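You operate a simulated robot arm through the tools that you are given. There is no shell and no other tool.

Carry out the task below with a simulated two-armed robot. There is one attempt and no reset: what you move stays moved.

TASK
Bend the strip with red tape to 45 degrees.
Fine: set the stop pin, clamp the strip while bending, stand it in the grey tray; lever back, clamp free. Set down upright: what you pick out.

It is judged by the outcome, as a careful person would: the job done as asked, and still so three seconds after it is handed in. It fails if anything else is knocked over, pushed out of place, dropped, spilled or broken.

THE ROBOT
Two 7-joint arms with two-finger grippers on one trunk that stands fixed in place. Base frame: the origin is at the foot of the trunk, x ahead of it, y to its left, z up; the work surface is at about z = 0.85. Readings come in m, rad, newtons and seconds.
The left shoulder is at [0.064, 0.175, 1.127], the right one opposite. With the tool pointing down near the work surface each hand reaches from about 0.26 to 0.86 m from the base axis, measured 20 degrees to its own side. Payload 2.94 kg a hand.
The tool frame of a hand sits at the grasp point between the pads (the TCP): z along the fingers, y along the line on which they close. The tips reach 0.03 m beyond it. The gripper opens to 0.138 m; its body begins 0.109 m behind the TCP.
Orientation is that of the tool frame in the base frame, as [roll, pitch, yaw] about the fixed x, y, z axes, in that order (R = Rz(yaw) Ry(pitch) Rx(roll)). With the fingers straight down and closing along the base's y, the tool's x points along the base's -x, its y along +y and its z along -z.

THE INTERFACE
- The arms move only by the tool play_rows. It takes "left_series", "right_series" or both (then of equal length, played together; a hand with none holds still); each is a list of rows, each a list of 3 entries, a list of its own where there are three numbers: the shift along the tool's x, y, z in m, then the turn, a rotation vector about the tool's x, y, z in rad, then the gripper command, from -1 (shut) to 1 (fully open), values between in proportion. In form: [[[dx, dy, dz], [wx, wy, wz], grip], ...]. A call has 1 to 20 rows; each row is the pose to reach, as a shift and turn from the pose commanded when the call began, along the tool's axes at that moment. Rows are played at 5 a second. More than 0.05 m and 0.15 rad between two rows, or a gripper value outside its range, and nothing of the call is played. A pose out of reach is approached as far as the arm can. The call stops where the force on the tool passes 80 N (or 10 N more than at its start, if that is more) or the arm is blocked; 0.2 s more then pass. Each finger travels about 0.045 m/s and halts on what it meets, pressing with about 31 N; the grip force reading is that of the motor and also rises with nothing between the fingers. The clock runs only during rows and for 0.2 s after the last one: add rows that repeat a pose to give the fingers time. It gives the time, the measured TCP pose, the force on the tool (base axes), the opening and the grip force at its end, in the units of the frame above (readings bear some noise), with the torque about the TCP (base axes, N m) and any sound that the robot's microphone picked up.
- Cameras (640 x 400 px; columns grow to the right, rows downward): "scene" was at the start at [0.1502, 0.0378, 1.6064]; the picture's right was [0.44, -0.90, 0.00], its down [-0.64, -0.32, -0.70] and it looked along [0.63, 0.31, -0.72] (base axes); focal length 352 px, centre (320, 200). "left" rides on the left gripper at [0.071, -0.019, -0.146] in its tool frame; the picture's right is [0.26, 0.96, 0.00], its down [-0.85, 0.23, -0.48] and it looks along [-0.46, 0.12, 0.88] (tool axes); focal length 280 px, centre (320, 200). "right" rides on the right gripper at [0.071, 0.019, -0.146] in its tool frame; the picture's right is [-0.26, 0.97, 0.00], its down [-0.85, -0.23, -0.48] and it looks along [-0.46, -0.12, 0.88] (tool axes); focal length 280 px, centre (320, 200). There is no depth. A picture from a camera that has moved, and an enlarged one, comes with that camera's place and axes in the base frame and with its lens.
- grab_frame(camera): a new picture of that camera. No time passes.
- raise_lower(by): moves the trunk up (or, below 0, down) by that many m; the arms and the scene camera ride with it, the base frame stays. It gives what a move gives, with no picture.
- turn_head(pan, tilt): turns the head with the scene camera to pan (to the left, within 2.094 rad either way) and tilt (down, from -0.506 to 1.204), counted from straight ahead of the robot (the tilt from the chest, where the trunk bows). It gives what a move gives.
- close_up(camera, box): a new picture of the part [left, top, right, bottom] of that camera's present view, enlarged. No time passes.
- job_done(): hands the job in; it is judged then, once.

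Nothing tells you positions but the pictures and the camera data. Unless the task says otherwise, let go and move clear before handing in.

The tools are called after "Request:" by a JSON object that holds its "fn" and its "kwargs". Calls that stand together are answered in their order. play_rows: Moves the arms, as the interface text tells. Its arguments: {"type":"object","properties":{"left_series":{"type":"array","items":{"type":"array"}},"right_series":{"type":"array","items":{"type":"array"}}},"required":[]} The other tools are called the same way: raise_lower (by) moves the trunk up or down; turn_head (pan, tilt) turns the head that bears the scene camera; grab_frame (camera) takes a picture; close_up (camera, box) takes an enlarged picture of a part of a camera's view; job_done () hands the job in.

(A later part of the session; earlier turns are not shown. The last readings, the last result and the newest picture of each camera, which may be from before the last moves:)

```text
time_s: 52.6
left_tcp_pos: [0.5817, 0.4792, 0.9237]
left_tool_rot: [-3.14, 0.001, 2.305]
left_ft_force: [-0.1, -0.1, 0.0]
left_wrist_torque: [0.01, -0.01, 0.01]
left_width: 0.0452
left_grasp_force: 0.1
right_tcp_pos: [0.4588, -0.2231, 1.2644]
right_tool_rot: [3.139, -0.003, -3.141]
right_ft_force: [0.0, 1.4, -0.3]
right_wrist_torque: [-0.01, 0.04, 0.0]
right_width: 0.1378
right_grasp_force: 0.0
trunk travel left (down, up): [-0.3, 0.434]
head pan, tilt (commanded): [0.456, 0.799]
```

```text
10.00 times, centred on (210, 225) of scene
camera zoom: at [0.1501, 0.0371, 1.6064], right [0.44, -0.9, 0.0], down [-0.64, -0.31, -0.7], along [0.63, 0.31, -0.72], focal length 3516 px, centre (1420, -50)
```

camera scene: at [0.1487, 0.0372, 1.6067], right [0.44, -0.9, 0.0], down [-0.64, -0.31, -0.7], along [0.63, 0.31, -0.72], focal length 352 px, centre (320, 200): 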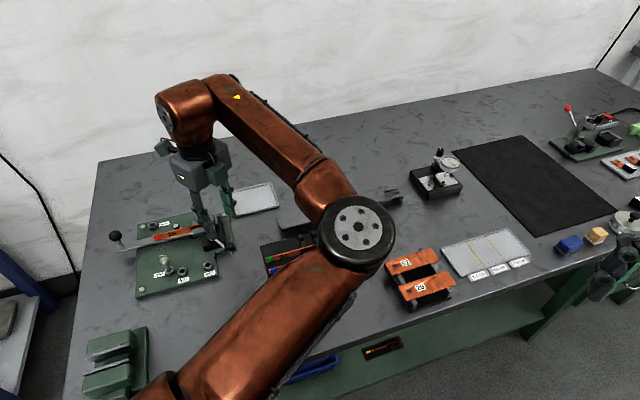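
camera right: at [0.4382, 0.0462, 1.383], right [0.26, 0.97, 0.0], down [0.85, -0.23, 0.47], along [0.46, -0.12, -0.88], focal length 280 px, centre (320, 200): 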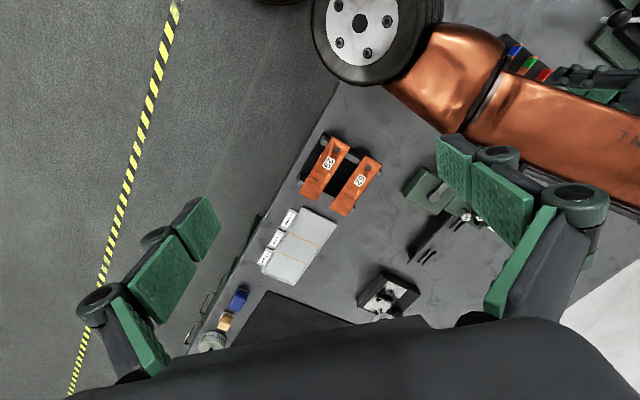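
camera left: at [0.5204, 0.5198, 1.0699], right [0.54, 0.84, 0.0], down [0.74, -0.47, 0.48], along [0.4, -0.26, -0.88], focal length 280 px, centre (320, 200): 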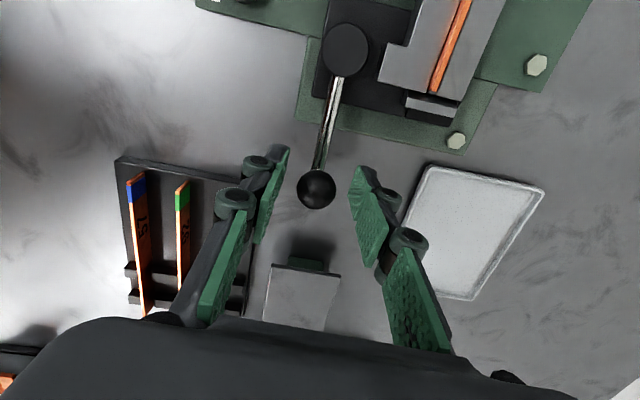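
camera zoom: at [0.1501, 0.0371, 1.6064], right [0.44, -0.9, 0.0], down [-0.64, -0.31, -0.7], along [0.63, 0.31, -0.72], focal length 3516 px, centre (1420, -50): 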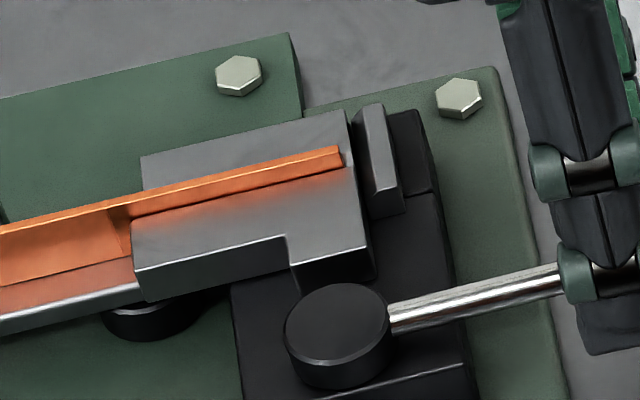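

Request:
{"fn": "close_up", "kwargs": {"camera": "left", "box": [370, 0, 520, 130]}}

Request:
{"fn": "close_up", "kwargs": {"camera": "scene", "box": [140, 200, 230, 260]}}

```text
3.08 times, centred on (445, 65) of left
camera zoom: at [0.5204, 0.5198, 1.0699], right [0.54, 0.84, 0.0], down [0.74, -0.47, 0.48], along [0.4, -0.26, -0.88], focal length 863 px, centre (-65, 615)
```

zoom: 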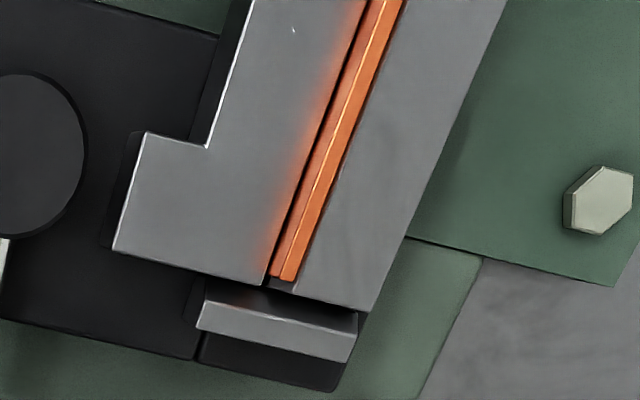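

```text
6.67 times, centred on (185, 230) of scene
camera zoom: at [0.1501, 0.0371, 1.6064], right [0.44, -0.9, 0.0], down [-0.64, -0.31, -0.7], along [0.63, 0.31, -0.72], focal length 2344 px, centre (1220, 0)
```

zoom: 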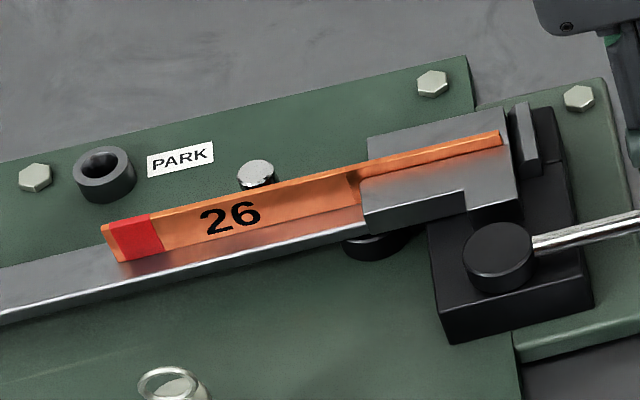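

The clamp holds the strip firmly and the handle stays put. Now I'll rise and go over to the lever's knob at about (0.409, 0.723, 0.928).

Request:
{"fn": "play_rows", "kwargs": {"left_series": [[[0, 0, -0.03], [0, 0, 0], -0.3], [[0, 0, -0.07], [0, 0, 0], -0.3], [[0, 0, -0.12], [0, 0, 0], -0.3], [[0.042, 0.005, -0.13], [0, 0, 0], -0.3], [[0.085, 0.01, -0.13], [0, 0, 0], -0.3], [[0.127, 0.015, -0.13], [0, 0, 0], -0.3], [[0.17, 0.02, -0.13], [0, 0, 0], -0.3], [[0.212, 0.025, -0.13], [0, 0, 0], -0.3], [[0.255, 0.031, -0.13], [0, 0, 0], -0.3], [[0.297, 0.0356, -0.13], [0, 0, 0], -0.3], [[0.297, 0.0356, -0.13], [0, 0, 0], -0.3]]}}

Request:
{"fn": "grab_frame", "kwargs": {"camera": "left"}}

Request:
{"fn": "grab_frame", "kwargs": {"camera": "scene"}}

```text
time_s: 55.0
left_tcp_pos: [0.4066, 0.7227, 1.0541]
left_tool_rot: [-3.141, 0.0, 2.306]
left_ft_force: [-0.4, -0.5, -0.1]
left_wrist_torque: [0.01, 0.03, 0.03]
left_width: 0.0481
left_grasp_force: 0.0
right_tcp_pos: [0.4598, -0.224, 1.2642]
right_tool_rot: [3.14, -0.002, -3.141]
right_ft_force: [-0.5, 0.1, 1.1]
right_wrist_torque: [-0.01, -0.02, 0.0]
right_width: 0.138
right_grasp_force: 0.1
trunk travel left (down, up): [-0.3, 0.434]
head pan, tilt (commanded): [0.456, 0.799]
```

```text
taken
camera left: at [0.3465, 0.7627, 1.2014], right [0.54, 0.84, 0.0], down [0.74, -0.48, 0.47], along [0.4, -0.26, -0.88], focal length 280 px, centre (320, 200)
```

left: 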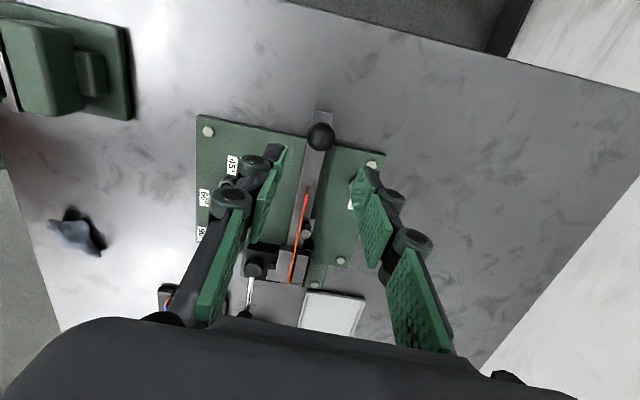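

```text
taken
camera scene: at [0.1508, 0.0364, 1.6063], right [0.44, -0.9, 0.0], down [-0.64, -0.31, -0.7], along [0.63, 0.31, -0.72], focal length 352 px, centre (320, 200)
```

scene: 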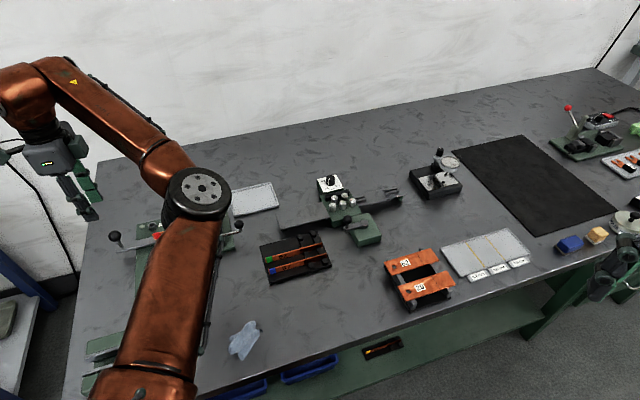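

Request:
{"fn": "close_up", "kwargs": {"camera": "left", "box": [260, 100, 380, 180]}}

Request:
{"fn": "close_up", "kwargs": {"camera": "left", "box": [240, 180, 360, 290]}}

```text
5.00 times, centred on (320, 140) of left
camera zoom: at [0.3465, 0.7627, 1.2014], right [0.54, 0.84, 0.0], down [0.74, -0.48, 0.47], along [0.4, -0.26, -0.88], focal length 1402 px, centre (320, 500)
```

zoom: 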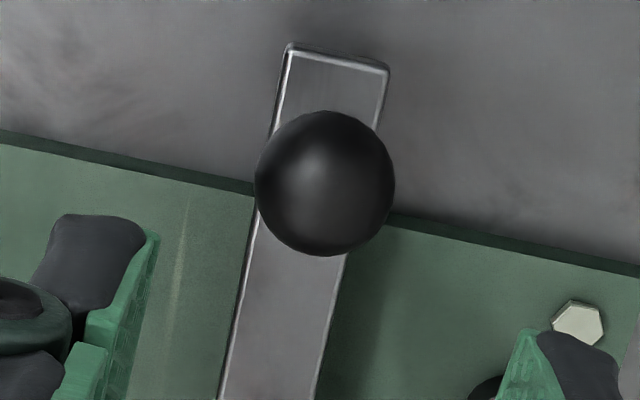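

```text
3.64 times, centred on (300, 235) of left
camera zoom: at [0.3465, 0.7627, 1.2014], right [0.54, 0.84, 0.0], down [0.74, -0.48, 0.47], along [0.4, -0.26, -0.88], focal length 1020 px, centre (393, 73)
```

zoom: 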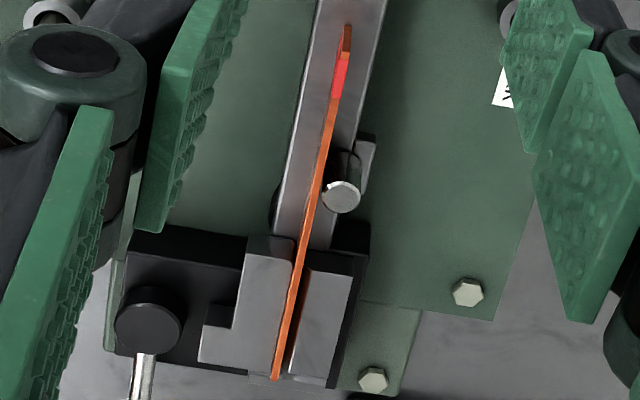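

The knob is exactly under the TCP and the lever bar lies at 135.4°, with the strip parallel above it; pivot is 172 mm back. I'll lower and grip the knob.

Request:
{"fn": "play_rows", "kwargs": {"left_series": [[[0, 0.001, 0.035], [0, 0, 0], -0.3], [[0, 0.001, 0.07], [0, 0, 0], -0.3], [[0, 0.001, 0.1], [0, 0, 0], -0.3], [[0, 0.001, 0.122], [0, 0, 0], -0.3], [[0, 0.001, 0.122], [0, 0, 0], -0.5], [[0, 0.001, 0.122], [0, 0, 0], -0.7], [[0, 0.001, 0.122], [0, 0, 0], -1], [[0, 0.001, 0.122], [0, 0, 0], -1]]}}

Request:
{"fn": "grab_frame", "kwargs": {"camera": "left"}}

Request:
{"fn": "close_up", "kwargs": {"camera": "left", "box": [240, 140, 400, 260]}}

```text
time_s: 56.8
left_tcp_pos: [0.4093, 0.7219, 0.9325]
left_tool_rot: [-3.14, 0.0, 2.305]
left_ft_force: [-6.8, -8.0, -4.4]
left_wrist_torque: [-0.03, 0.0, -0.07]
left_width: 0.0259
left_grasp_force: 44.6
right_tcp_pos: [0.4572, -0.2232, 1.2649]
right_tool_rot: [3.141, 0.0, -3.141]
right_ft_force: [-0.9, 0.1, -0.2]
right_wrist_torque: [0.02, -0.01, 0.0]
right_width: 0.1379
right_grasp_force: 0.0
trunk travel left (down, up): [-0.3, 0.434]
head pan, tilt (commanded): [0.456, 0.799]
```

```text
taken
camera left: at [0.3477, 0.7638, 1.0792], right [0.54, 0.84, 0.0], down [0.74, -0.47, 0.48], along [0.4, -0.26, -0.88], focal length 280 px, centre (320, 200)
```

left: 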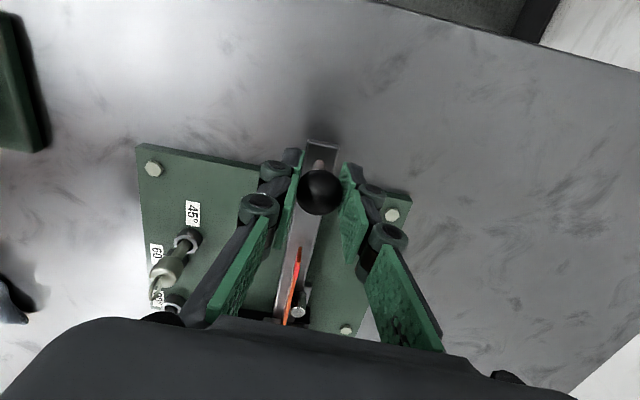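

```text
3.33 times, centred on (320, 200) of left
camera zoom: at [0.3477, 0.7638, 1.0792], right [0.54, 0.84, 0.0], down [0.74, -0.47, 0.48], along [0.4, -0.26, -0.88], focal length 935 px, centre (320, 200)
```

zoom: 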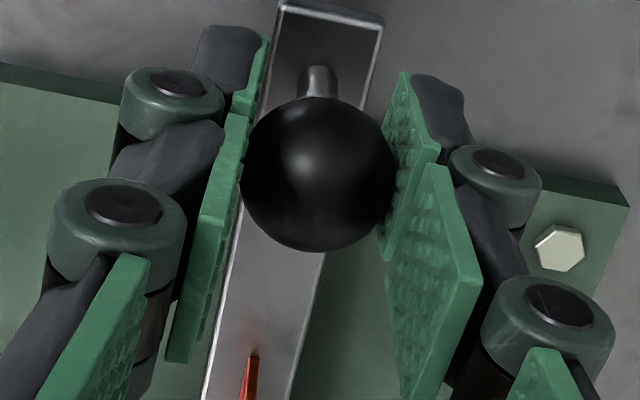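

The knob is gripped. I'll swing the lever along its arc in stages, first ~17°, watching the force.

Request:
{"fn": "play_rows", "kwargs": {"left_series": [[[-0.0009, -0.0103, 0], [0, 0, -0.06], -1], [[-0.0024, -0.0205, 0], [0, 0, -0.12], -1], [[-0.0046, -0.0306, 0], [0, 0, -0.18], -1], [[-0.0073, -0.0406, 0], [0, 0, -0.24], -1], [[-0.0106, -0.0504, 0], [0, 0, -0.3], -1]]}}

Request:
{"fn": "grab_frame", "kwargs": {"camera": "left"}}

Request:
{"fn": "close_up", "kwargs": {"camera": "scene", "box": [60, 170, 260, 310]}}

```text
time_s: 58.0
left_tcp_pos: [0.3785, 0.6835, 0.9327]
left_tool_rot: [3.14, -0.001, 2.606]
left_ft_force: [7.8, 10.9, 13.9]
left_wrist_torque: [0.35, 0.06, 0.23]
left_width: 0.0258
left_grasp_force: 44.7
right_tcp_pos: [0.4587, -0.2227, 1.2645]
right_tool_rot: [-3.141, -0.001, -3.141]
right_ft_force: [1.0, -0.1, 0.2]
right_wrist_torque: [0.05, -0.01, -0.01]
right_width: 0.1378
right_grasp_force: 0.1
trunk travel left (down, up): [-0.3, 0.434]
head pan, tilt (commanded): [0.456, 0.799]
```

```text
taken
camera left: at [0.3089, 0.7033, 1.0792], right [0.27, 0.96, 0.0], down [0.85, -0.23, 0.47], along [0.46, -0.13, -0.88], focal length 280 px, centre (320, 200)
```

left: 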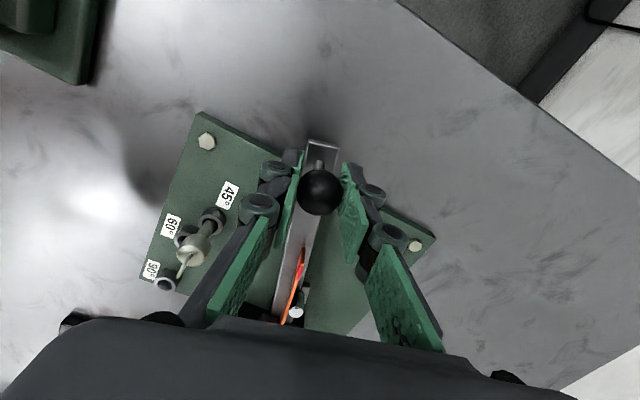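

```text
2.86 times, centred on (160, 240) of scene
camera zoom: at [0.1502, 0.0376, 1.6065], right [0.44, -0.9, 0.0], down [-0.64, -0.32, -0.7], along [0.63, 0.31, -0.72], focal length 1004 px, centre (777, 86)
```

zoom: 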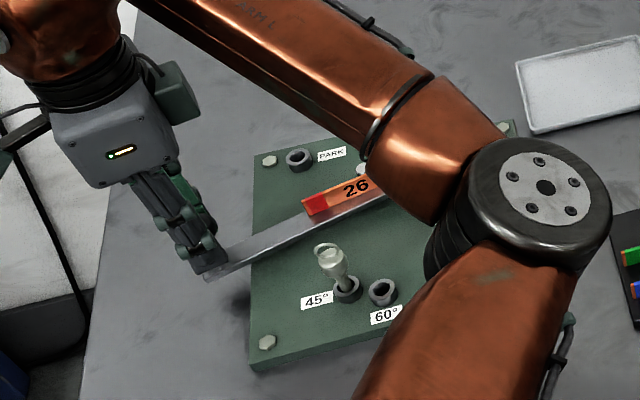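

The lever is turning with ~13 N and the strip is starting to bend. I continue the arc another ~20°.

Request:
{"fn": "play_rows", "kwargs": {"left_series": [[[-0.0009, -0.0103, 0], [0, 0, -0.06], -1], [[-0.0024, -0.0205, 0], [0, 0, -0.12], -1], [[-0.0046, -0.0306, 0], [0, 0, -0.18], -1], [[-0.0073, -0.0406, 0], [0, 0, -0.24], -1], [[-0.0106, -0.0504, 0], [0, 0, -0.3], -1], [[-0.0146, -0.06, 0], [0, 0, -0.36], -1]]}}

Request:
{"fn": "grab_frame", "kwargs": {"camera": "left"}}

Request:
{"fn": "close_up", "kwargs": {"camera": "scene", "box": [60, 170, 260, 310]}}

```text
time_s: 59.4
left_tcp_pos: [0.3597, 0.6246, 0.9336]
left_tool_rot: [-3.14, -0.001, 2.969]
left_ft_force: [-5.5, 12.1, 21.8]
left_wrist_torque: [0.28, -0.01, -0.06]
left_width: 0.0257
left_grasp_force: 44.8
right_tcp_pos: [0.4571, -0.2225, 1.2651]
right_tool_rot: [3.139, 0.0, -3.138]
right_ft_force: [-0.3, 0.0, -0.2]
right_wrist_torque: [-0.02, 0.02, 0.01]
right_width: 0.1379
right_grasp_force: 0.2
trunk travel left (down, up): [-0.3, 0.434]
head pan, tilt (commanded): [0.456, 0.799]
```

```text
taken
camera left: at [0.2873, 0.6181, 1.079], right [-0.09, 1.0, 0.0], down [0.88, 0.08, 0.48], along [0.47, 0.04, -0.88], focal length 280 px, centre (320, 200)
```

left: 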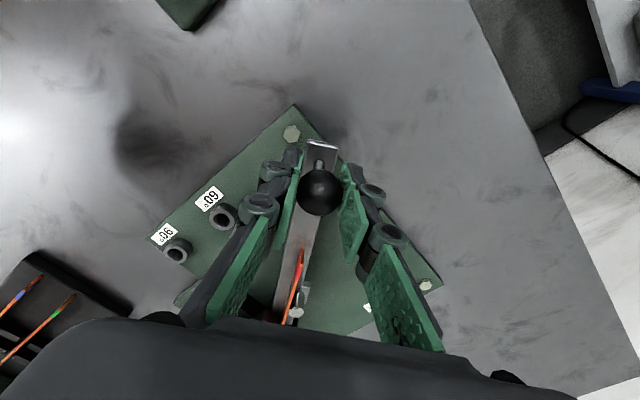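

```text
2.86 times, centred on (160, 240) of scene
camera zoom: at [0.1482, 0.0371, 1.6066], right [0.44, -0.9, 0.0], down [-0.64, -0.32, -0.7], along [0.63, 0.31, -0.72], focal length 1004 px, centre (777, 86)
```

zoom: 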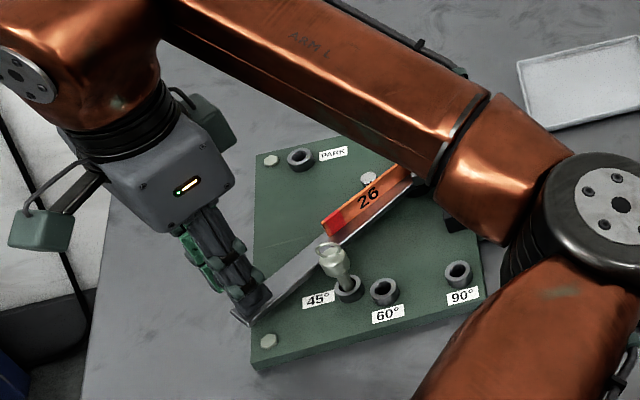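

About 38° in, steady ~12 N. The bar is nearing the stop pin; I'll continue in smaller steps.

Request:
{"fn": "play_rows", "kwargs": {"left_series": [[[-0.0009, -0.0103, 0], [0, 0, -0.06], -1], [[-0.0024, -0.0205, 0], [0, 0, -0.12], -1], [[-0.0038, -0.0272, 0], [0, 0, -0.16], -1]]}}

Request:
{"fn": "close_up", "kwargs": {"camera": "scene", "box": [100, 200, 240, 300]}}

Request:
{"fn": "grab_frame", "kwargs": {"camera": "left"}}

```text
time_s: 60.2
left_tcp_pos: [0.358, 0.597, 0.9335]
left_tool_rot: [-3.141, 0.001, 3.127]
left_ft_force: [-12.3, 12.2, 24.1]
left_wrist_torque: [0.15, 0.16, 0.16]
left_width: 0.0259
left_grasp_force: 45.1
right_tcp_pos: [0.4567, -0.2237, 1.2657]
right_tool_rot: [3.138, 0.001, -3.141]
right_ft_force: [0.9, -0.5, 0.3]
right_wrist_torque: [-0.01, 0.0, 0.0]
right_width: 0.1379
right_grasp_force: 0.2
trunk travel left (down, up): [-0.3, 0.434]
head pan, tilt (commanded): [0.456, 0.799]
```

```text
4.00 times, centred on (170, 250) of scene
camera zoom: at [0.1472, 0.0369, 1.6068], right [0.44, -0.9, 0.0], down [-0.64, -0.31, -0.7], along [0.63, 0.31, -0.72], focal length 1406 px, centre (920, 0)
```

zoom: 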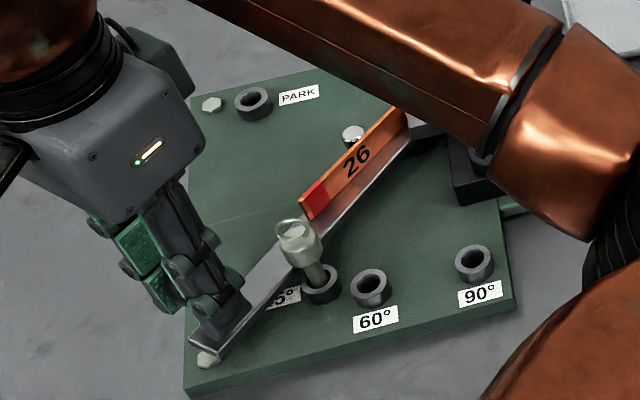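

```text
taken
camera left: at [0.2877, 0.5789, 1.0788], right [-0.25, 0.97, 0.0], down [0.85, 0.22, 0.48], along [0.46, 0.12, -0.88], focal length 280 px, centre (320, 200)
```

left: 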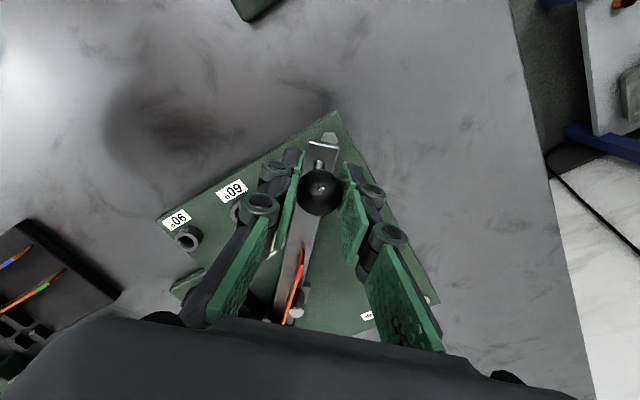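

Almost at the stop. I'll ease the radial load by 2 mm and continue a few degrees until the bar meets the pin.

Request:
{"fn": "play_rows", "kwargs": {"left_series": [[[0.0018, -0.0026, 0], [0, 0, -0.015], -1], [[0.0016, -0.0052, 0], [0, 0, -0.03], -1], [[0.0014, -0.0078, 0], [0, 0, -0.045], -1], [[0.0014, -0.0078, 0], [0, 0, -0.045], -1]]}}

Request:
{"fn": "close_up", "kwargs": {"camera": "scene", "box": [130, 210, 190, 260]}}

```text
time_s: 61.2
left_tcp_pos: [0.3584, 0.5884, 0.9324]
left_tool_rot: [3.141, 0.001, -3.114]
left_ft_force: [3.4, 9.9, 23.1]
left_wrist_torque: [0.14, -0.7, 0.26]
left_width: 0.0258
left_grasp_force: 45.3
right_tcp_pos: [0.4578, -0.2234, 1.2658]
right_tool_rot: [3.14, 0.001, -3.141]
right_ft_force: [0.6, 0.1, 0.3]
right_wrist_torque: [-0.02, 0.02, 0.01]
right_width: 0.1381
right_grasp_force: 0.1
trunk travel left (down, up): [-0.3, 0.434]
head pan, tilt (commanded): [0.456, 0.799]
```

```text
8.00 times, centred on (160, 235) of scene
camera zoom: at [0.1491, 0.0366, 1.6066], right [0.44, -0.9, 0.0], down [-0.64, -0.31, -0.7], along [0.63, 0.31, -0.72], focal length 2813 px, centre (1600, -80)
```

zoom: 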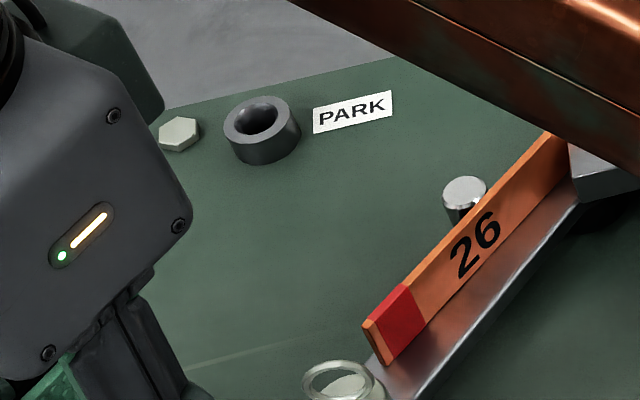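

Request:
{"fn": "close_up", "kwargs": {"camera": "scene", "box": [140, 230, 210, 290]}}

Request:
{"fn": "close_up", "kwargs": {"camera": "left", "box": [200, 180, 360, 320]}}

```text
6.67 times, centred on (175, 260) of scene
camera zoom: at [0.1491, 0.0366, 1.6066], right [0.44, -0.9, 0.0], down [-0.64, -0.31, -0.7], along [0.63, 0.31, -0.72], focal length 2344 px, centre (1287, -200)
```

zoom: 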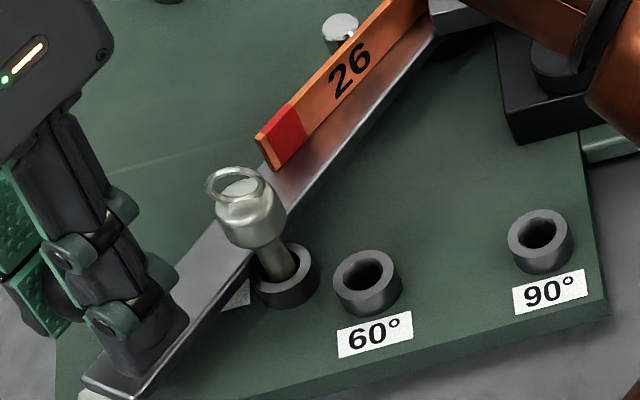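

```text
2.86 times, centred on (280, 250) of left
camera zoom: at [0.2888, 0.5674, 1.0785], right [-0.29, 0.96, 0.0], down [0.84, 0.25, 0.48], along [0.46, 0.14, -0.88], focal length 801 px, centre (434, 57)
```

zoom: 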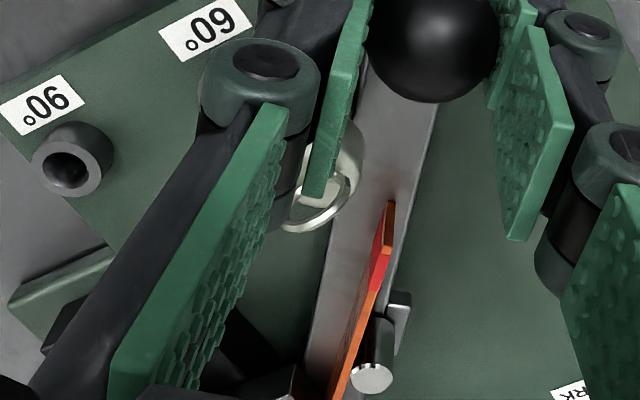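

The bar is just about to meet the pin's shaft. A few more small steps.

Request:
{"fn": "play_rows", "kwargs": {"left_series": [[[-0.0001, -0.0018, 0], [0, 0, -0.01], -1], [[-0.0003, -0.0035, 0], [0, 0, -0.02], -1], [[-0.0003, -0.0035, 0], [0, 0, -0.02], -1]]}}

Request:
{"fn": "close_up", "kwargs": {"camera": "scene", "box": [140, 230, 210, 290]}}

```text
time_s: 62.0
left_tcp_pos: [0.3585, 0.5849, 0.9328]
left_tool_rot: [3.141, -0.001, -3.093]
left_ft_force: [8.1, 13.7, 20.3]
left_wrist_torque: [0.09, -0.06, -0.18]
left_width: 0.0259
left_grasp_force: 45.0
right_tcp_pos: [0.4583, -0.2226, 1.2631]
right_tool_rot: [3.14, -0.002, -3.141]
right_ft_force: [1.0, -0.5, -0.5]
right_wrist_torque: [0.01, 0.0, 0.0]
right_width: 0.1381
right_grasp_force: 0.0
trunk travel left (down, up): [-0.3, 0.434]
head pan, tilt (commanded): [0.456, 0.799]
```

```text
6.67 times, centred on (175, 260) of scene
camera zoom: at [0.15, 0.0375, 1.6064], right [0.44, -0.9, 0.0], down [-0.64, -0.31, -0.7], along [0.63, 0.31, -0.72], focal length 2344 px, centre (1287, -200)
```

zoom: 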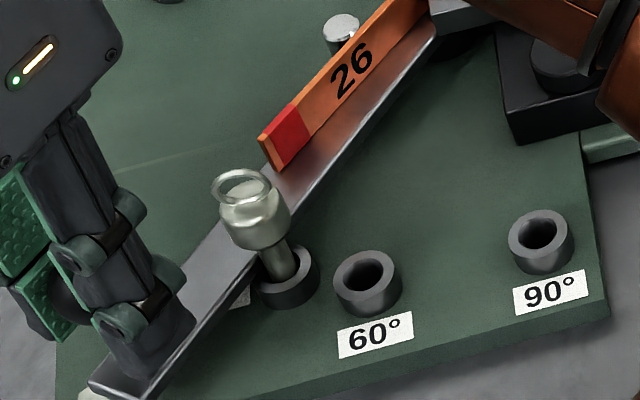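

The pin has shifted slightly in its collar, so the bar is touching it. I'll press a bit further until the stop is solid.

Request:
{"fn": "play_rows", "kwargs": {"left_series": [[[0.0008, -0.0018, 0], [0, 0, -0.01], -1], [[0.0007, -0.0035, 0], [0, 0, -0.02], -1], [[0.0007, -0.0035, 0], [0, 0, -0.02], -1]]}}

Request:
{"fn": "close_up", "kwargs": {"camera": "scene", "box": [140, 230, 210, 290]}}

```text
time_s: 62.8
left_tcp_pos: [0.3592, 0.5843, 0.9311]
left_tool_rot: [3.138, 0.0, -3.071]
left_ft_force: [17.5, 28.4, 24.3]
left_wrist_torque: [0.13, -0.7, -0.09]
left_width: 0.026
left_grasp_force: 45.0
right_tcp_pos: [0.4589, -0.2216, 1.2634]
right_tool_rot: [-3.141, -0.001, 3.14]
right_ft_force: [0.2, -0.1, 0.7]
right_wrist_torque: [0.01, 0.02, -0.02]
right_width: 0.1381
right_grasp_force: 0.1
trunk travel left (down, up): [-0.3, 0.434]
head pan, tilt (commanded): [0.456, 0.799]
```

```text
6.67 times, centred on (175, 260) of scene
camera zoom: at [0.1511, 0.0397, 1.6063], right [0.44, -0.9, 0.0], down [-0.64, -0.32, -0.7], along [0.63, 0.31, -0.72], focal length 2344 px, centre (1287, -200)
```

zoom: 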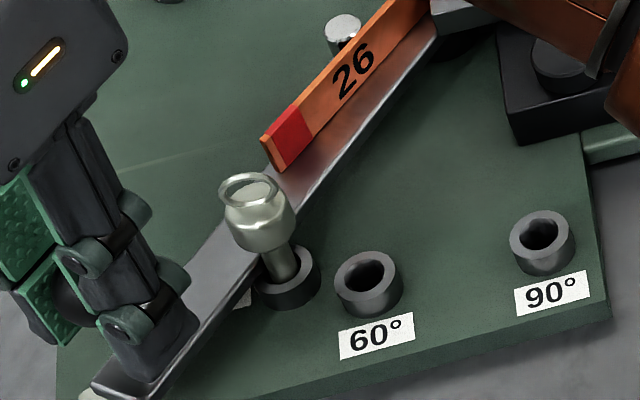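

The lever is solidly on the stop (28 N without further movement): about 50° of lever travel. Now I'll swing the lever back along the same arc.

Request:
{"fn": "play_rows", "kwargs": {"left_series": [[[-0.002, 0.0052, 0], [0, 0, 0.03], -1], [[-0.0017, 0.0104, 0], [0, 0, 0.06], -1], [[-0.002, 0.0208, 0], [0, 0, 0.12], -1], [[-0.003, 0.0312, 0], [0, 0, 0.18], -1], [[-0.0046, 0.0415, 0], [0, 0, 0.24], -1], [[-0.0068, 0.0517, 0], [0, 0, 0.3], -1], [[-0.0096, 0.0618, 0], [0, 0, 0.36], -1], [[-0.013, 0.0716, 0], [0, 0, 0.42], -1], [[-0.017, 0.0813, 0], [0, 0, 0.48], -1]]}}

Request:
{"fn": "close_up", "kwargs": {"camera": "scene", "box": [100, 190, 240, 290]}}

Request:
{"fn": "grab_frame", "kwargs": {"camera": "left"}}

```text
time_s: 64.8
left_tcp_pos: [0.3715, 0.6647, 0.9316]
left_tool_rot: [-3.139, 0.0, 2.73]
left_ft_force: [-6.1, 1.1, -3.6]
left_wrist_torque: [0.01, 0.16, -0.08]
left_width: 0.0259
left_grasp_force: 44.3
right_tcp_pos: [0.4578, -0.2227, 1.2646]
right_tool_rot: [3.141, -0.001, 3.141]
right_ft_force: [-0.3, 0.0, -0.5]
right_wrist_torque: [0.01, 0.02, 0.04]
right_width: 0.138
right_grasp_force: 0.0
trunk travel left (down, up): [-0.3, 0.434]
head pan, tilt (commanded): [0.456, 0.799]
```

```text
4.00 times, centred on (170, 240) of scene
camera zoom: at [0.1495, 0.0387, 1.6064], right [0.44, -0.9, 0.0], down [-0.64, -0.32, -0.7], along [0.63, 0.31, -0.72], focal length 1406 px, centre (920, 40)
```

zoom: 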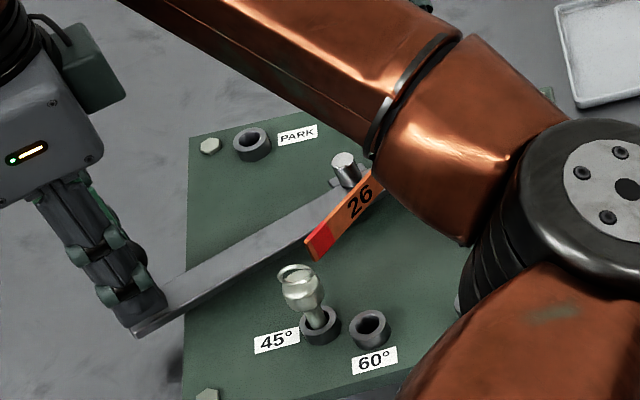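

```text
taken
camera left: at [0.2979, 0.6769, 1.0778], right [0.15, 0.99, 0.0], down [0.87, -0.13, 0.48], along [0.47, -0.07, -0.88], focal length 280 px, centre (320, 200)
```

left: 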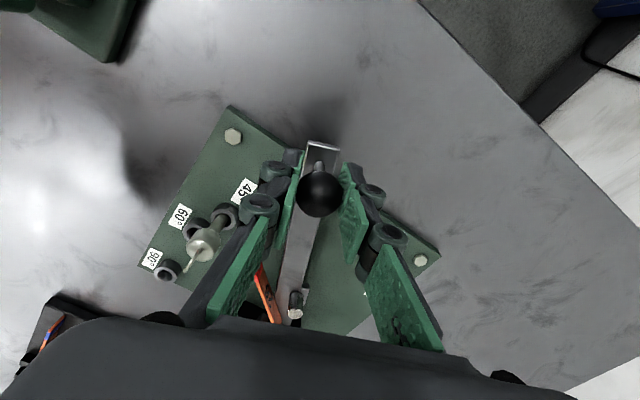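

The strip stays bent while the lever returns. I'll complete the return to the home position.

Request:
{"fn": "play_rows", "kwargs": {"left_series": [[[0.0013, 0.0104, 0], [0, 0, 0.06], -1], [[0.001, 0.0208, 0], [0, 0, 0.12], -1], [[0.0, 0.0312, 0], [0, 0, 0.18], -1], [[-0.0016, 0.0415, 0], [0, 0, 0.24], -1], [[-0.0038, 0.0517, 0], [0, 0, 0.3], -1], [[-0.0066, 0.0618, 0], [0, 0, 0.36], -1], [[-0.01, 0.0716, 0], [0, 0, 0.42], -1], [[-0.01, 0.0716, 0], [0, 0, 0.42], -1]]}}

Request:
{"fn": "grab_frame", "kwargs": {"camera": "left"}}

Request:
{"fn": "close_up", "kwargs": {"camera": "scene", "box": [80, 190, 240, 290]}}

```text
time_s: 66.6
left_tcp_pos: [0.4088, 0.7228, 0.9312]
left_tool_rot: [-3.138, -0.002, 2.312]
left_ft_force: [-0.9, -18.4, -4.5]
left_wrist_torque: [-0.12, 0.0, -0.07]
left_width: 0.0256
left_grasp_force: 45.1
right_tcp_pos: [0.4584, -0.2238, 1.2634]
right_tool_rot: [3.14, -0.002, -3.141]
right_ft_force: [0.1, 0.2, 0.3]
right_wrist_torque: [-0.03, 0.02, 0.0]
right_width: 0.1378
right_grasp_force: 0.2
trunk travel left (down, up): [-0.3, 0.434]
head pan, tilt (commanded): [0.456, 0.799]
```

```text
taken
camera left: at [0.3471, 0.7644, 1.0778], right [0.54, 0.84, 0.0], down [0.74, -0.47, 0.48], along [0.4, -0.26, -0.88], focal length 280 px, centre (320, 200)
```

left: 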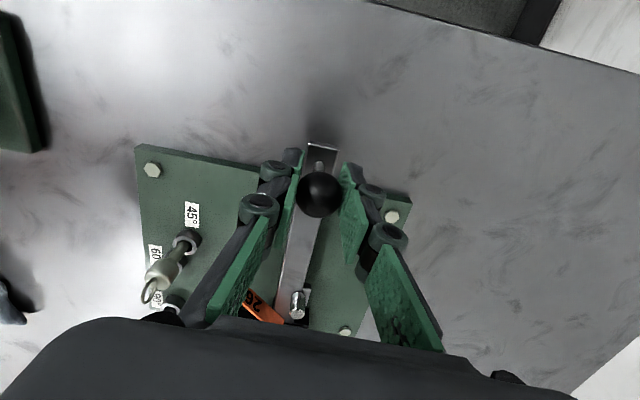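

```text
4.00 times, centred on (160, 240) of scene
camera zoom: at [0.1503, 0.0359, 1.6063], right [0.44, -0.9, 0.0], down [-0.64, -0.31, -0.7], along [0.63, 0.31, -0.72], focal length 1406 px, centre (960, 40)
```

zoom: 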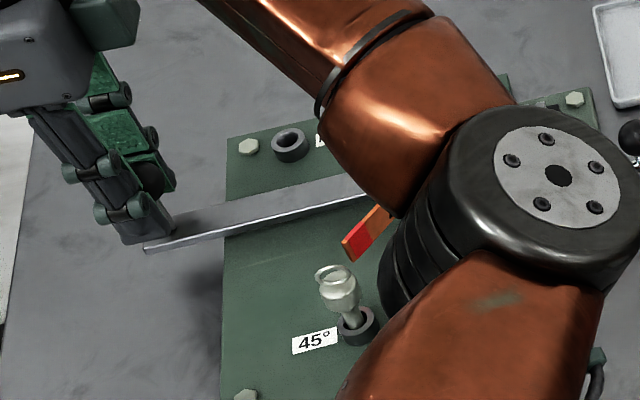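

The lever is back home, against its rest stop. I'll release the knob and rise.

Request:
{"fn": "play_rows", "kwargs": {"left_series": [[[0, -0.001, 0], [0, 0, 0], -0.6], [[0, -0.001, 0], [0, 0, 0], -0.4], [[0, -0.001, 0], [0, 0, 0], -0.3], [[0, -0.001, -0.03], [0, 0, 0], -0.3], [[0, -0.001, -0.07], [0, 0, 0], -0.3], [[0, -0.001, -0.11], [0, 0, 0], -0.3], [[0, -0.001, -0.13], [0, 0, 0], -0.3], [[0, -0.001, -0.13], [0, 0, 0], -0.3]]}}

Request:
{"fn": "grab_frame", "kwargs": {"camera": "left"}}

Request:
{"fn": "close_up", "kwargs": {"camera": "left", "box": [190, 110, 390, 300]}}

```text
time_s: 68.4
left_tcp_pos: [0.406, 0.727, 1.0593]
left_tool_rot: [-3.14, -0.002, 2.312]
left_ft_force: [1.2, 0.1, -0.1]
left_wrist_torque: [0.02, 0.03, 0.02]
left_width: 0.0482
left_grasp_force: 0.0
right_tcp_pos: [0.4586, -0.2221, 1.2632]
right_tool_rot: [3.141, -0.002, -3.141]
right_ft_force: [-0.1, -0.4, 1.1]
right_wrist_torque: [0.0, 0.03, 0.02]
right_width: 0.1381
right_grasp_force: 0.1
trunk travel left (down, up): [-0.3, 0.434]
head pan, tilt (commanded): [0.456, 0.799]
```

```text
taken
camera left: at [0.3452, 0.7675, 1.2068], right [0.54, 0.84, 0.0], down [0.74, -0.47, 0.48], along [0.4, -0.26, -0.88], focal length 280 px, centre (320, 200)
```

left: 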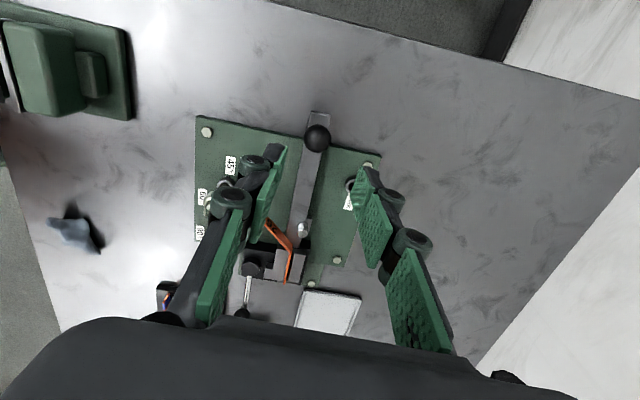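

```text
2.11 times, centred on (290, 205) of left
camera zoom: at [0.3452, 0.7675, 1.2068], right [0.54, 0.84, 0.0], down [0.74, -0.47, 0.48], along [0.4, -0.26, -0.88], focal length 590 px, centre (383, 190)
```

zoom: 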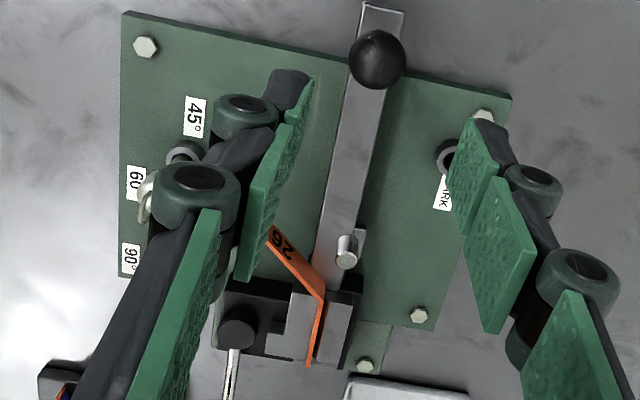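

The strip is bent at roughly 45° and the lever is home. Now I'll go back above the clamp ball to free it.

Request:
{"fn": "play_rows", "kwargs": {"left_series": [[[-0.043, -0.0056, 0], [0, 0, 0], -0.3], [[-0.086, -0.0112, 0], [0, 0, 0], -0.3], [[-0.129, -0.0168, 0], [0, 0, 0], -0.3], [[-0.172, -0.0224, 0], [0, 0, 0], -0.3], [[-0.215, -0.028, 0], [0, 0, 0], -0.3], [[-0.258, -0.0336, 0], [0, 0, 0], -0.3], [[-0.3014, -0.0394, 0], [0, 0, 0], -0.3], [[-0.3014, -0.0394, 0], [0, 0, 0], -0.3]]}}

Request:
{"fn": "grab_frame", "kwargs": {"camera": "left"}}

Request:
{"fn": "close_up", "kwargs": {"camera": "scene", "box": [100, 190, 260, 300]}}

Request:
{"fn": "close_up", "kwargs": {"camera": "left", "box": [280, 0, 500, 160]}}

```text
time_s: 70.2
left_tcp_pos: [0.5786, 0.478, 1.0622]
left_tool_rot: [-3.139, 0.0, 2.314]
left_ft_force: [-0.1, 1.6, 0.4]
left_wrist_torque: [-0.04, -0.01, 0.01]
left_width: 0.0483
left_grasp_force: 0.1
right_tcp_pos: [0.4597, -0.2208, 1.2645]
right_tool_rot: [3.141, -0.002, 3.141]
right_ft_force: [0.5, 0.4, 0.2]
right_wrist_torque: [-0.08, -0.03, -0.01]
right_width: 0.1377
right_grasp_force: 0.0
trunk travel left (down, up): [-0.3, 0.434]
head pan, tilt (commanded): [0.456, 0.799]
```

```text
taken
camera left: at [0.5172, 0.518, 1.2093], right [0.53, 0.85, 0.0], down [0.74, -0.47, 0.48], along [0.4, -0.26, -0.88], focal length 280 px, centre (320, 200)
```

left: 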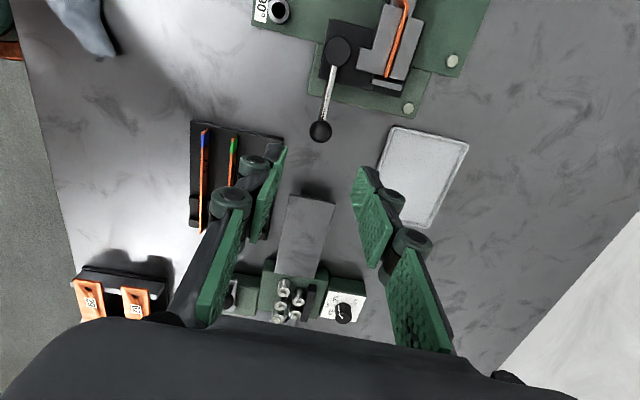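

```text
3.64 times, centred on (180, 245) of scene
camera zoom: at [0.1499, 0.0388, 1.6064], right [0.44, -0.9, 0.0], down [-0.64, -0.32, -0.7], along [0.63, 0.31, -0.72], focal length 1278 px, centre (829, 36)
```

zoom: 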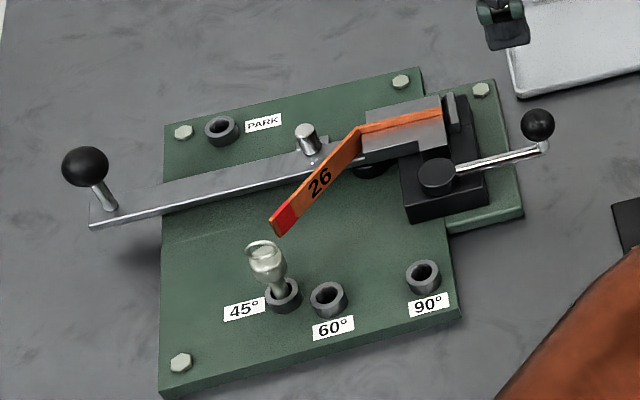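

```text
2.50 times, centred on (390, 80) of left
camera zoom: at [0.5172, 0.518, 1.2093], right [0.53, 0.85, 0.0], down [0.74, -0.47, 0.48], along [0.4, -0.26, -0.88], focal length 701 px, centre (145, 500)
```

zoom: 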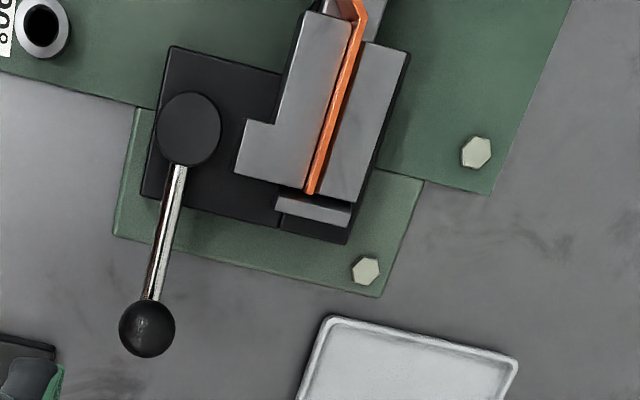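

Request:
{"fn": "close_up", "kwargs": {"camera": "scene", "box": [160, 205, 225, 260]}}

```text
7.27 times, centred on (192, 232) of scene
camera zoom: at [0.1499, 0.0388, 1.6064], right [0.44, -0.9, 0.0], down [-0.64, -0.32, -0.7], along [0.63, 0.31, -0.72], focal length 2557 px, centre (1247, -36)
```

zoom: 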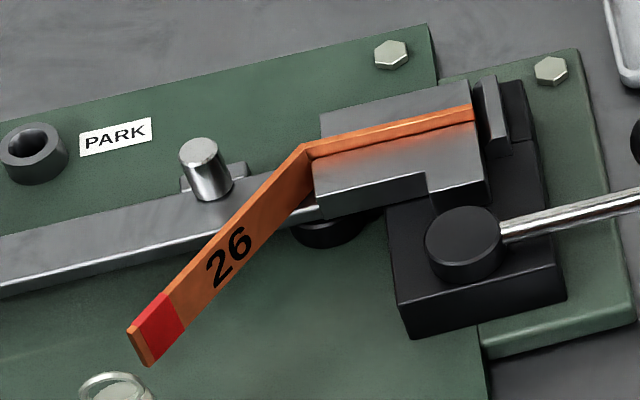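

The bend measures about 46° from the head camera (±1.5°), lever home. Because the bent strip's balance point overhangs the slot, I'll only crack the clamp slightly first, then take the strip out, and fully open the clamp afterwards. Lowering around the ball now.

Request:
{"fn": "play_rows", "kwargs": {"left_series": [[[0.0003, 0.001, 0.035], [0, 0, 0], -0.3], [[0.0003, 0.001, 0.07], [0, 0, 0], -0.3], [[0.0003, 0.001, 0.105], [0, 0, 0], -0.3], [[0.0003, 0.001, 0.138], [0, 0, 0], -0.3], [[0.0003, 0.001, 0.138], [0, 0, 0], -0.5], [[0.0003, 0.001, 0.138], [0, 0, 0], -0.7], [[0.0003, 0.001, 0.138], [0, 0, 0], -1], [[0.0003, 0.001, 0.138], [0, 0, 0], -1]]}}

Request:
{"fn": "grab_frame", "kwargs": {"camera": "left"}}

```text
time_s: 72.0
left_tcp_pos: [0.5801, 0.475, 0.9233]
left_tool_rot: [-3.139, 0.001, 2.31]
left_ft_force: [2.4, 0.7, 1.1]
left_wrist_torque: [-0.08, -0.16, -0.08]
left_width: 0.0221
left_grasp_force: 42.2
right_tcp_pos: [0.4585, -0.2224, 1.2652]
right_tool_rot: [3.139, -0.002, 3.141]
right_ft_force: [-0.4, 0.3, -0.3]
right_wrist_torque: [-0.02, 0.01, -0.04]
right_width: 0.1381
right_grasp_force: 0.1
trunk travel left (down, up): [-0.3, 0.434]
head pan, tilt (commanded): [0.456, 0.799]
```

```text
taken
camera left: at [0.5177, 0.5154, 1.0695], right [0.54, 0.84, 0.0], down [0.74, -0.47, 0.48], along [0.4, -0.26, -0.88], focal length 280 px, centre (320, 200)
```

left: 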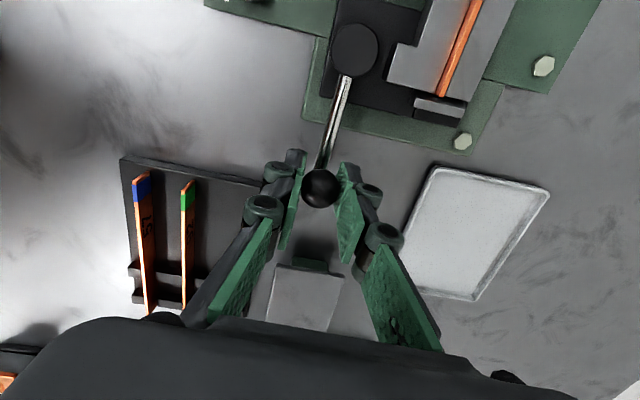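

Request:
{"fn": "play_rows", "kwargs": {"left_series": [[[0.0001, -0.0023, 0], [0, 0, 0.03], -1], [[0.0002, -0.0047, 0], [0, 0, 0.06], -1], [[0.0003, -0.007, 0], [0, 0, 0.09], -1], [[0.0004, -0.0093, 0], [0, 0, 0.12], -1], [[0.0004, -0.0093, 0], [0, 0, 0.12], -1]]}}

Request:
{"fn": "close_up", "kwargs": {"camera": "left", "box": [380, 0, 530, 130]}}

Request:
{"fn": "close_up", "kwargs": {"camera": "scene", "box": [160, 205, 225, 260]}}

```text
time_s: 73.2
left_tcp_pos: [0.572, 0.4701, 0.9229]
left_tool_rot: [-3.139, 0.0, 2.194]
left_ft_force: [-4.3, -2.1, -6.2]
left_wrist_torque: [-0.02, 0.08, 0.38]
left_width: 0.0218
left_grasp_force: 44.5
right_tcp_pos: [0.4566, -0.2228, 1.2646]
right_tool_rot: [3.139, -0.001, -3.141]
right_ft_force: [0.0, -0.2, -0.6]
right_wrist_torque: [-0.02, 0.0, -0.02]
right_width: 0.138
right_grasp_force: 0.1
trunk travel left (down, up): [-0.3, 0.434]
head pan, tilt (commanded): [0.456, 0.799]
```

```text
3.08 times, centred on (455, 65) of left
camera zoom: at [0.5171, 0.5175, 1.0695], right [0.63, 0.77, 0.0], down [0.68, -0.56, 0.47], along [0.37, -0.3, -0.88], focal length 863 px, centre (-95, 615)
```

zoom: 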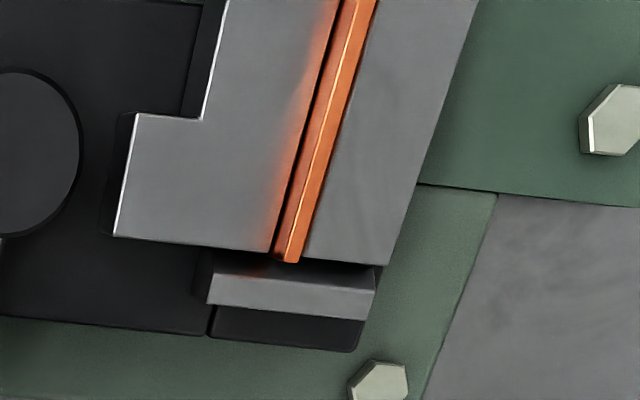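

```text
7.27 times, centred on (192, 232) of scene
camera zoom: at [0.1501, 0.0378, 1.6063], right [0.44, -0.9, 0.0], down [-0.64, -0.32, -0.7], along [0.63, 0.31, -0.72], focal length 2557 px, centre (1247, -36)
```

zoom: 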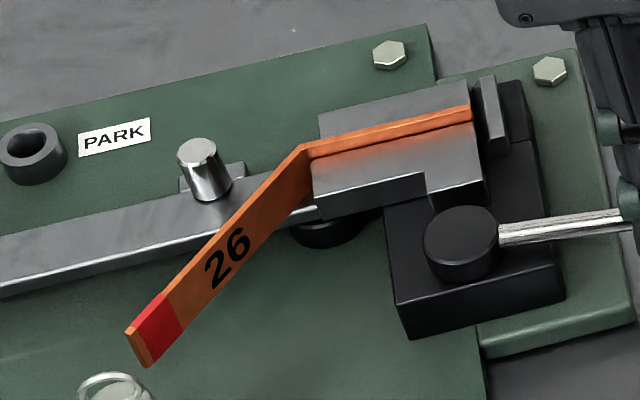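

Still snug. I'll open a touch more (another ~5°) and watch the strip.

Request:
{"fn": "play_rows", "kwargs": {"left_series": [[[0.0001, -0.0023, 0], [0, 0, 0.03], -1], [[0.0002, -0.0047, 0], [0, 0, 0.06], -1], [[0.0003, -0.007, 0], [0, 0, 0.09], -1], [[0.0003, -0.007, 0], [0, 0, 0.09], -1]]}}

Request:
{"fn": "close_up", "kwargs": {"camera": "left", "box": [380, 0, 530, 130]}}

Request:
{"fn": "close_up", "kwargs": {"camera": "scene", "box": [160, 205, 225, 260]}}

```text
time_s: 74.2
left_tcp_pos: [0.5684, 0.467, 0.923]
left_tool_rot: [-3.141, 0.0, 2.102]
left_ft_force: [-0.6, -5.6, -10.9]
left_wrist_torque: [0.12, 0.07, 0.2]
left_width: 0.0219
left_grasp_force: 45.4
right_tcp_pos: [0.4586, -0.2232, 1.264]
right_tool_rot: [3.14, -0.002, -3.14]
right_ft_force: [-0.1, 0.5, -0.4]
right_wrist_torque: [0.03, 0.02, 0.0]
right_width: 0.1379
right_grasp_force: 0.1
trunk travel left (down, up): [-0.3, 0.434]
head pan, tilt (commanded): [0.456, 0.799]
```

```text
3.08 times, centred on (455, 65) of left
camera zoom: at [0.5173, 0.5196, 1.0695], right [0.7, 0.71, 0.0], down [0.63, -0.62, 0.48], along [0.34, -0.33, -0.88], focal length 863 px, centre (-95, 615)
```

zoom: 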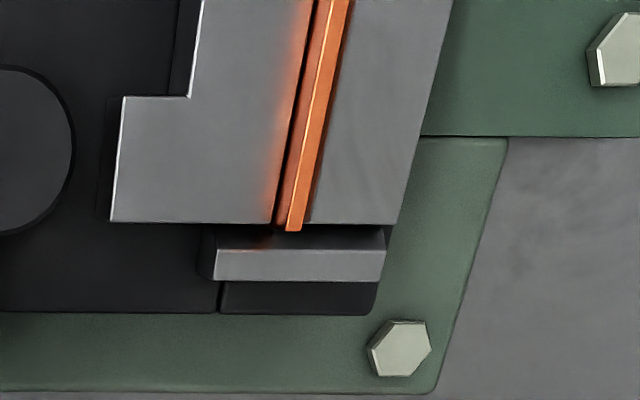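

```text
7.27 times, centred on (192, 232) of scene
camera zoom: at [0.151, 0.0376, 1.6062], right [0.44, -0.9, 0.0], down [-0.64, -0.31, -0.7], along [0.63, 0.31, -0.72], focal length 2557 px, centre (1247, -36)
```

zoom: 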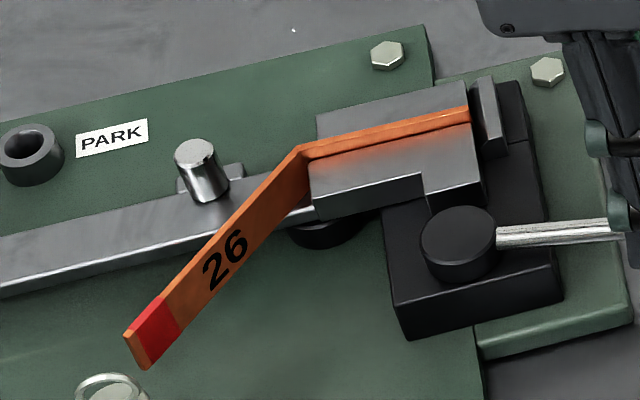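

The clamp is cracked open and the strip still stands. I'll release the ball, rise, and approach the bent strip's free leg with the hand turned to close across it.

Request:
{"fn": "play_rows", "kwargs": {"left_series": [[[0, 0, 0], [0, 0, 0], -0.7], [[0, 0, 0], [0, 0, 0], -0.5], [[0, 0, 0], [0, 0, 0], -0.35], [[0, 0, -0.02], [0, 0, 0], -0.3], [[0, 0, -0.06], [0, 0, 0], -0.3], [[0, 0, -0.1], [0, 0, 0], -0.3], [[0, 0, -0.14], [0, 0, 0], -0.3], [[0, 0, -0.14], [0, 0, 0], -0.3]]}}

Request:
{"fn": "grab_frame", "kwargs": {"camera": "left"}}

Request:
{"fn": "close_up", "kwargs": {"camera": "scene", "box": [160, 195, 240, 260]}}

```text
time_s: 76.0
left_tcp_pos: [0.5688, 0.468, 1.0648]
left_tool_rot: [-3.14, 0.001, 2.102]
left_ft_force: [0.9, 0.1, -0.1]
left_wrist_torque: [0.01, -0.01, 0.0]
left_width: 0.0482
left_grasp_force: 0.2
right_tcp_pos: [0.4592, -0.2227, 1.2636]
right_tool_rot: [-3.139, -0.001, -3.141]
right_ft_force: [0.9, 0.1, -0.4]
right_wrist_torque: [0.0, 0.05, 0.0]
right_width: 0.138
right_grasp_force: 0.1
trunk travel left (down, up): [-0.3, 0.434]
head pan, tilt (commanded): [0.456, 0.799]
```

```text
taken
camera left: at [0.5175, 0.5204, 1.2107], right [0.7, 0.71, 0.0], down [0.63, -0.62, 0.48], along [0.34, -0.33, -0.88], focal length 280 px, centre (320, 200)
```

left: 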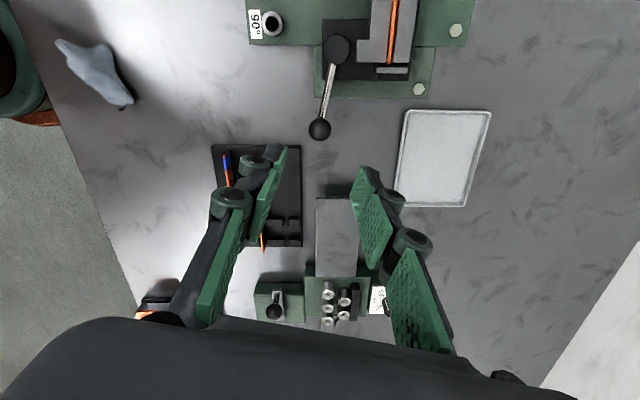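

```text
6.15 times, centred on (200, 228) of scene
camera zoom: at [0.151, 0.0379, 1.6062], right [0.44, -0.9, 0.0], down [-0.64, -0.32, -0.7], along [0.63, 0.31, -0.72], focal length 2164 px, centre (1058, 31)
```

zoom: 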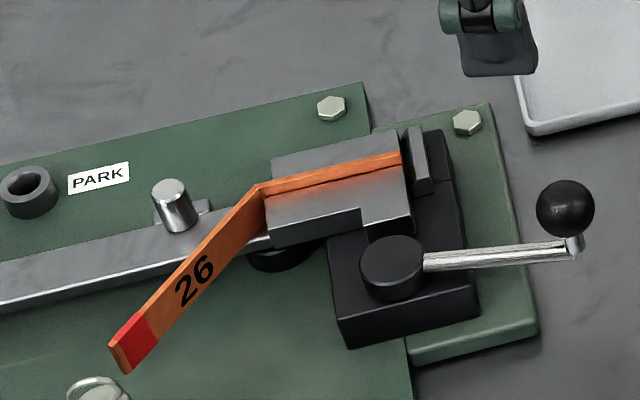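

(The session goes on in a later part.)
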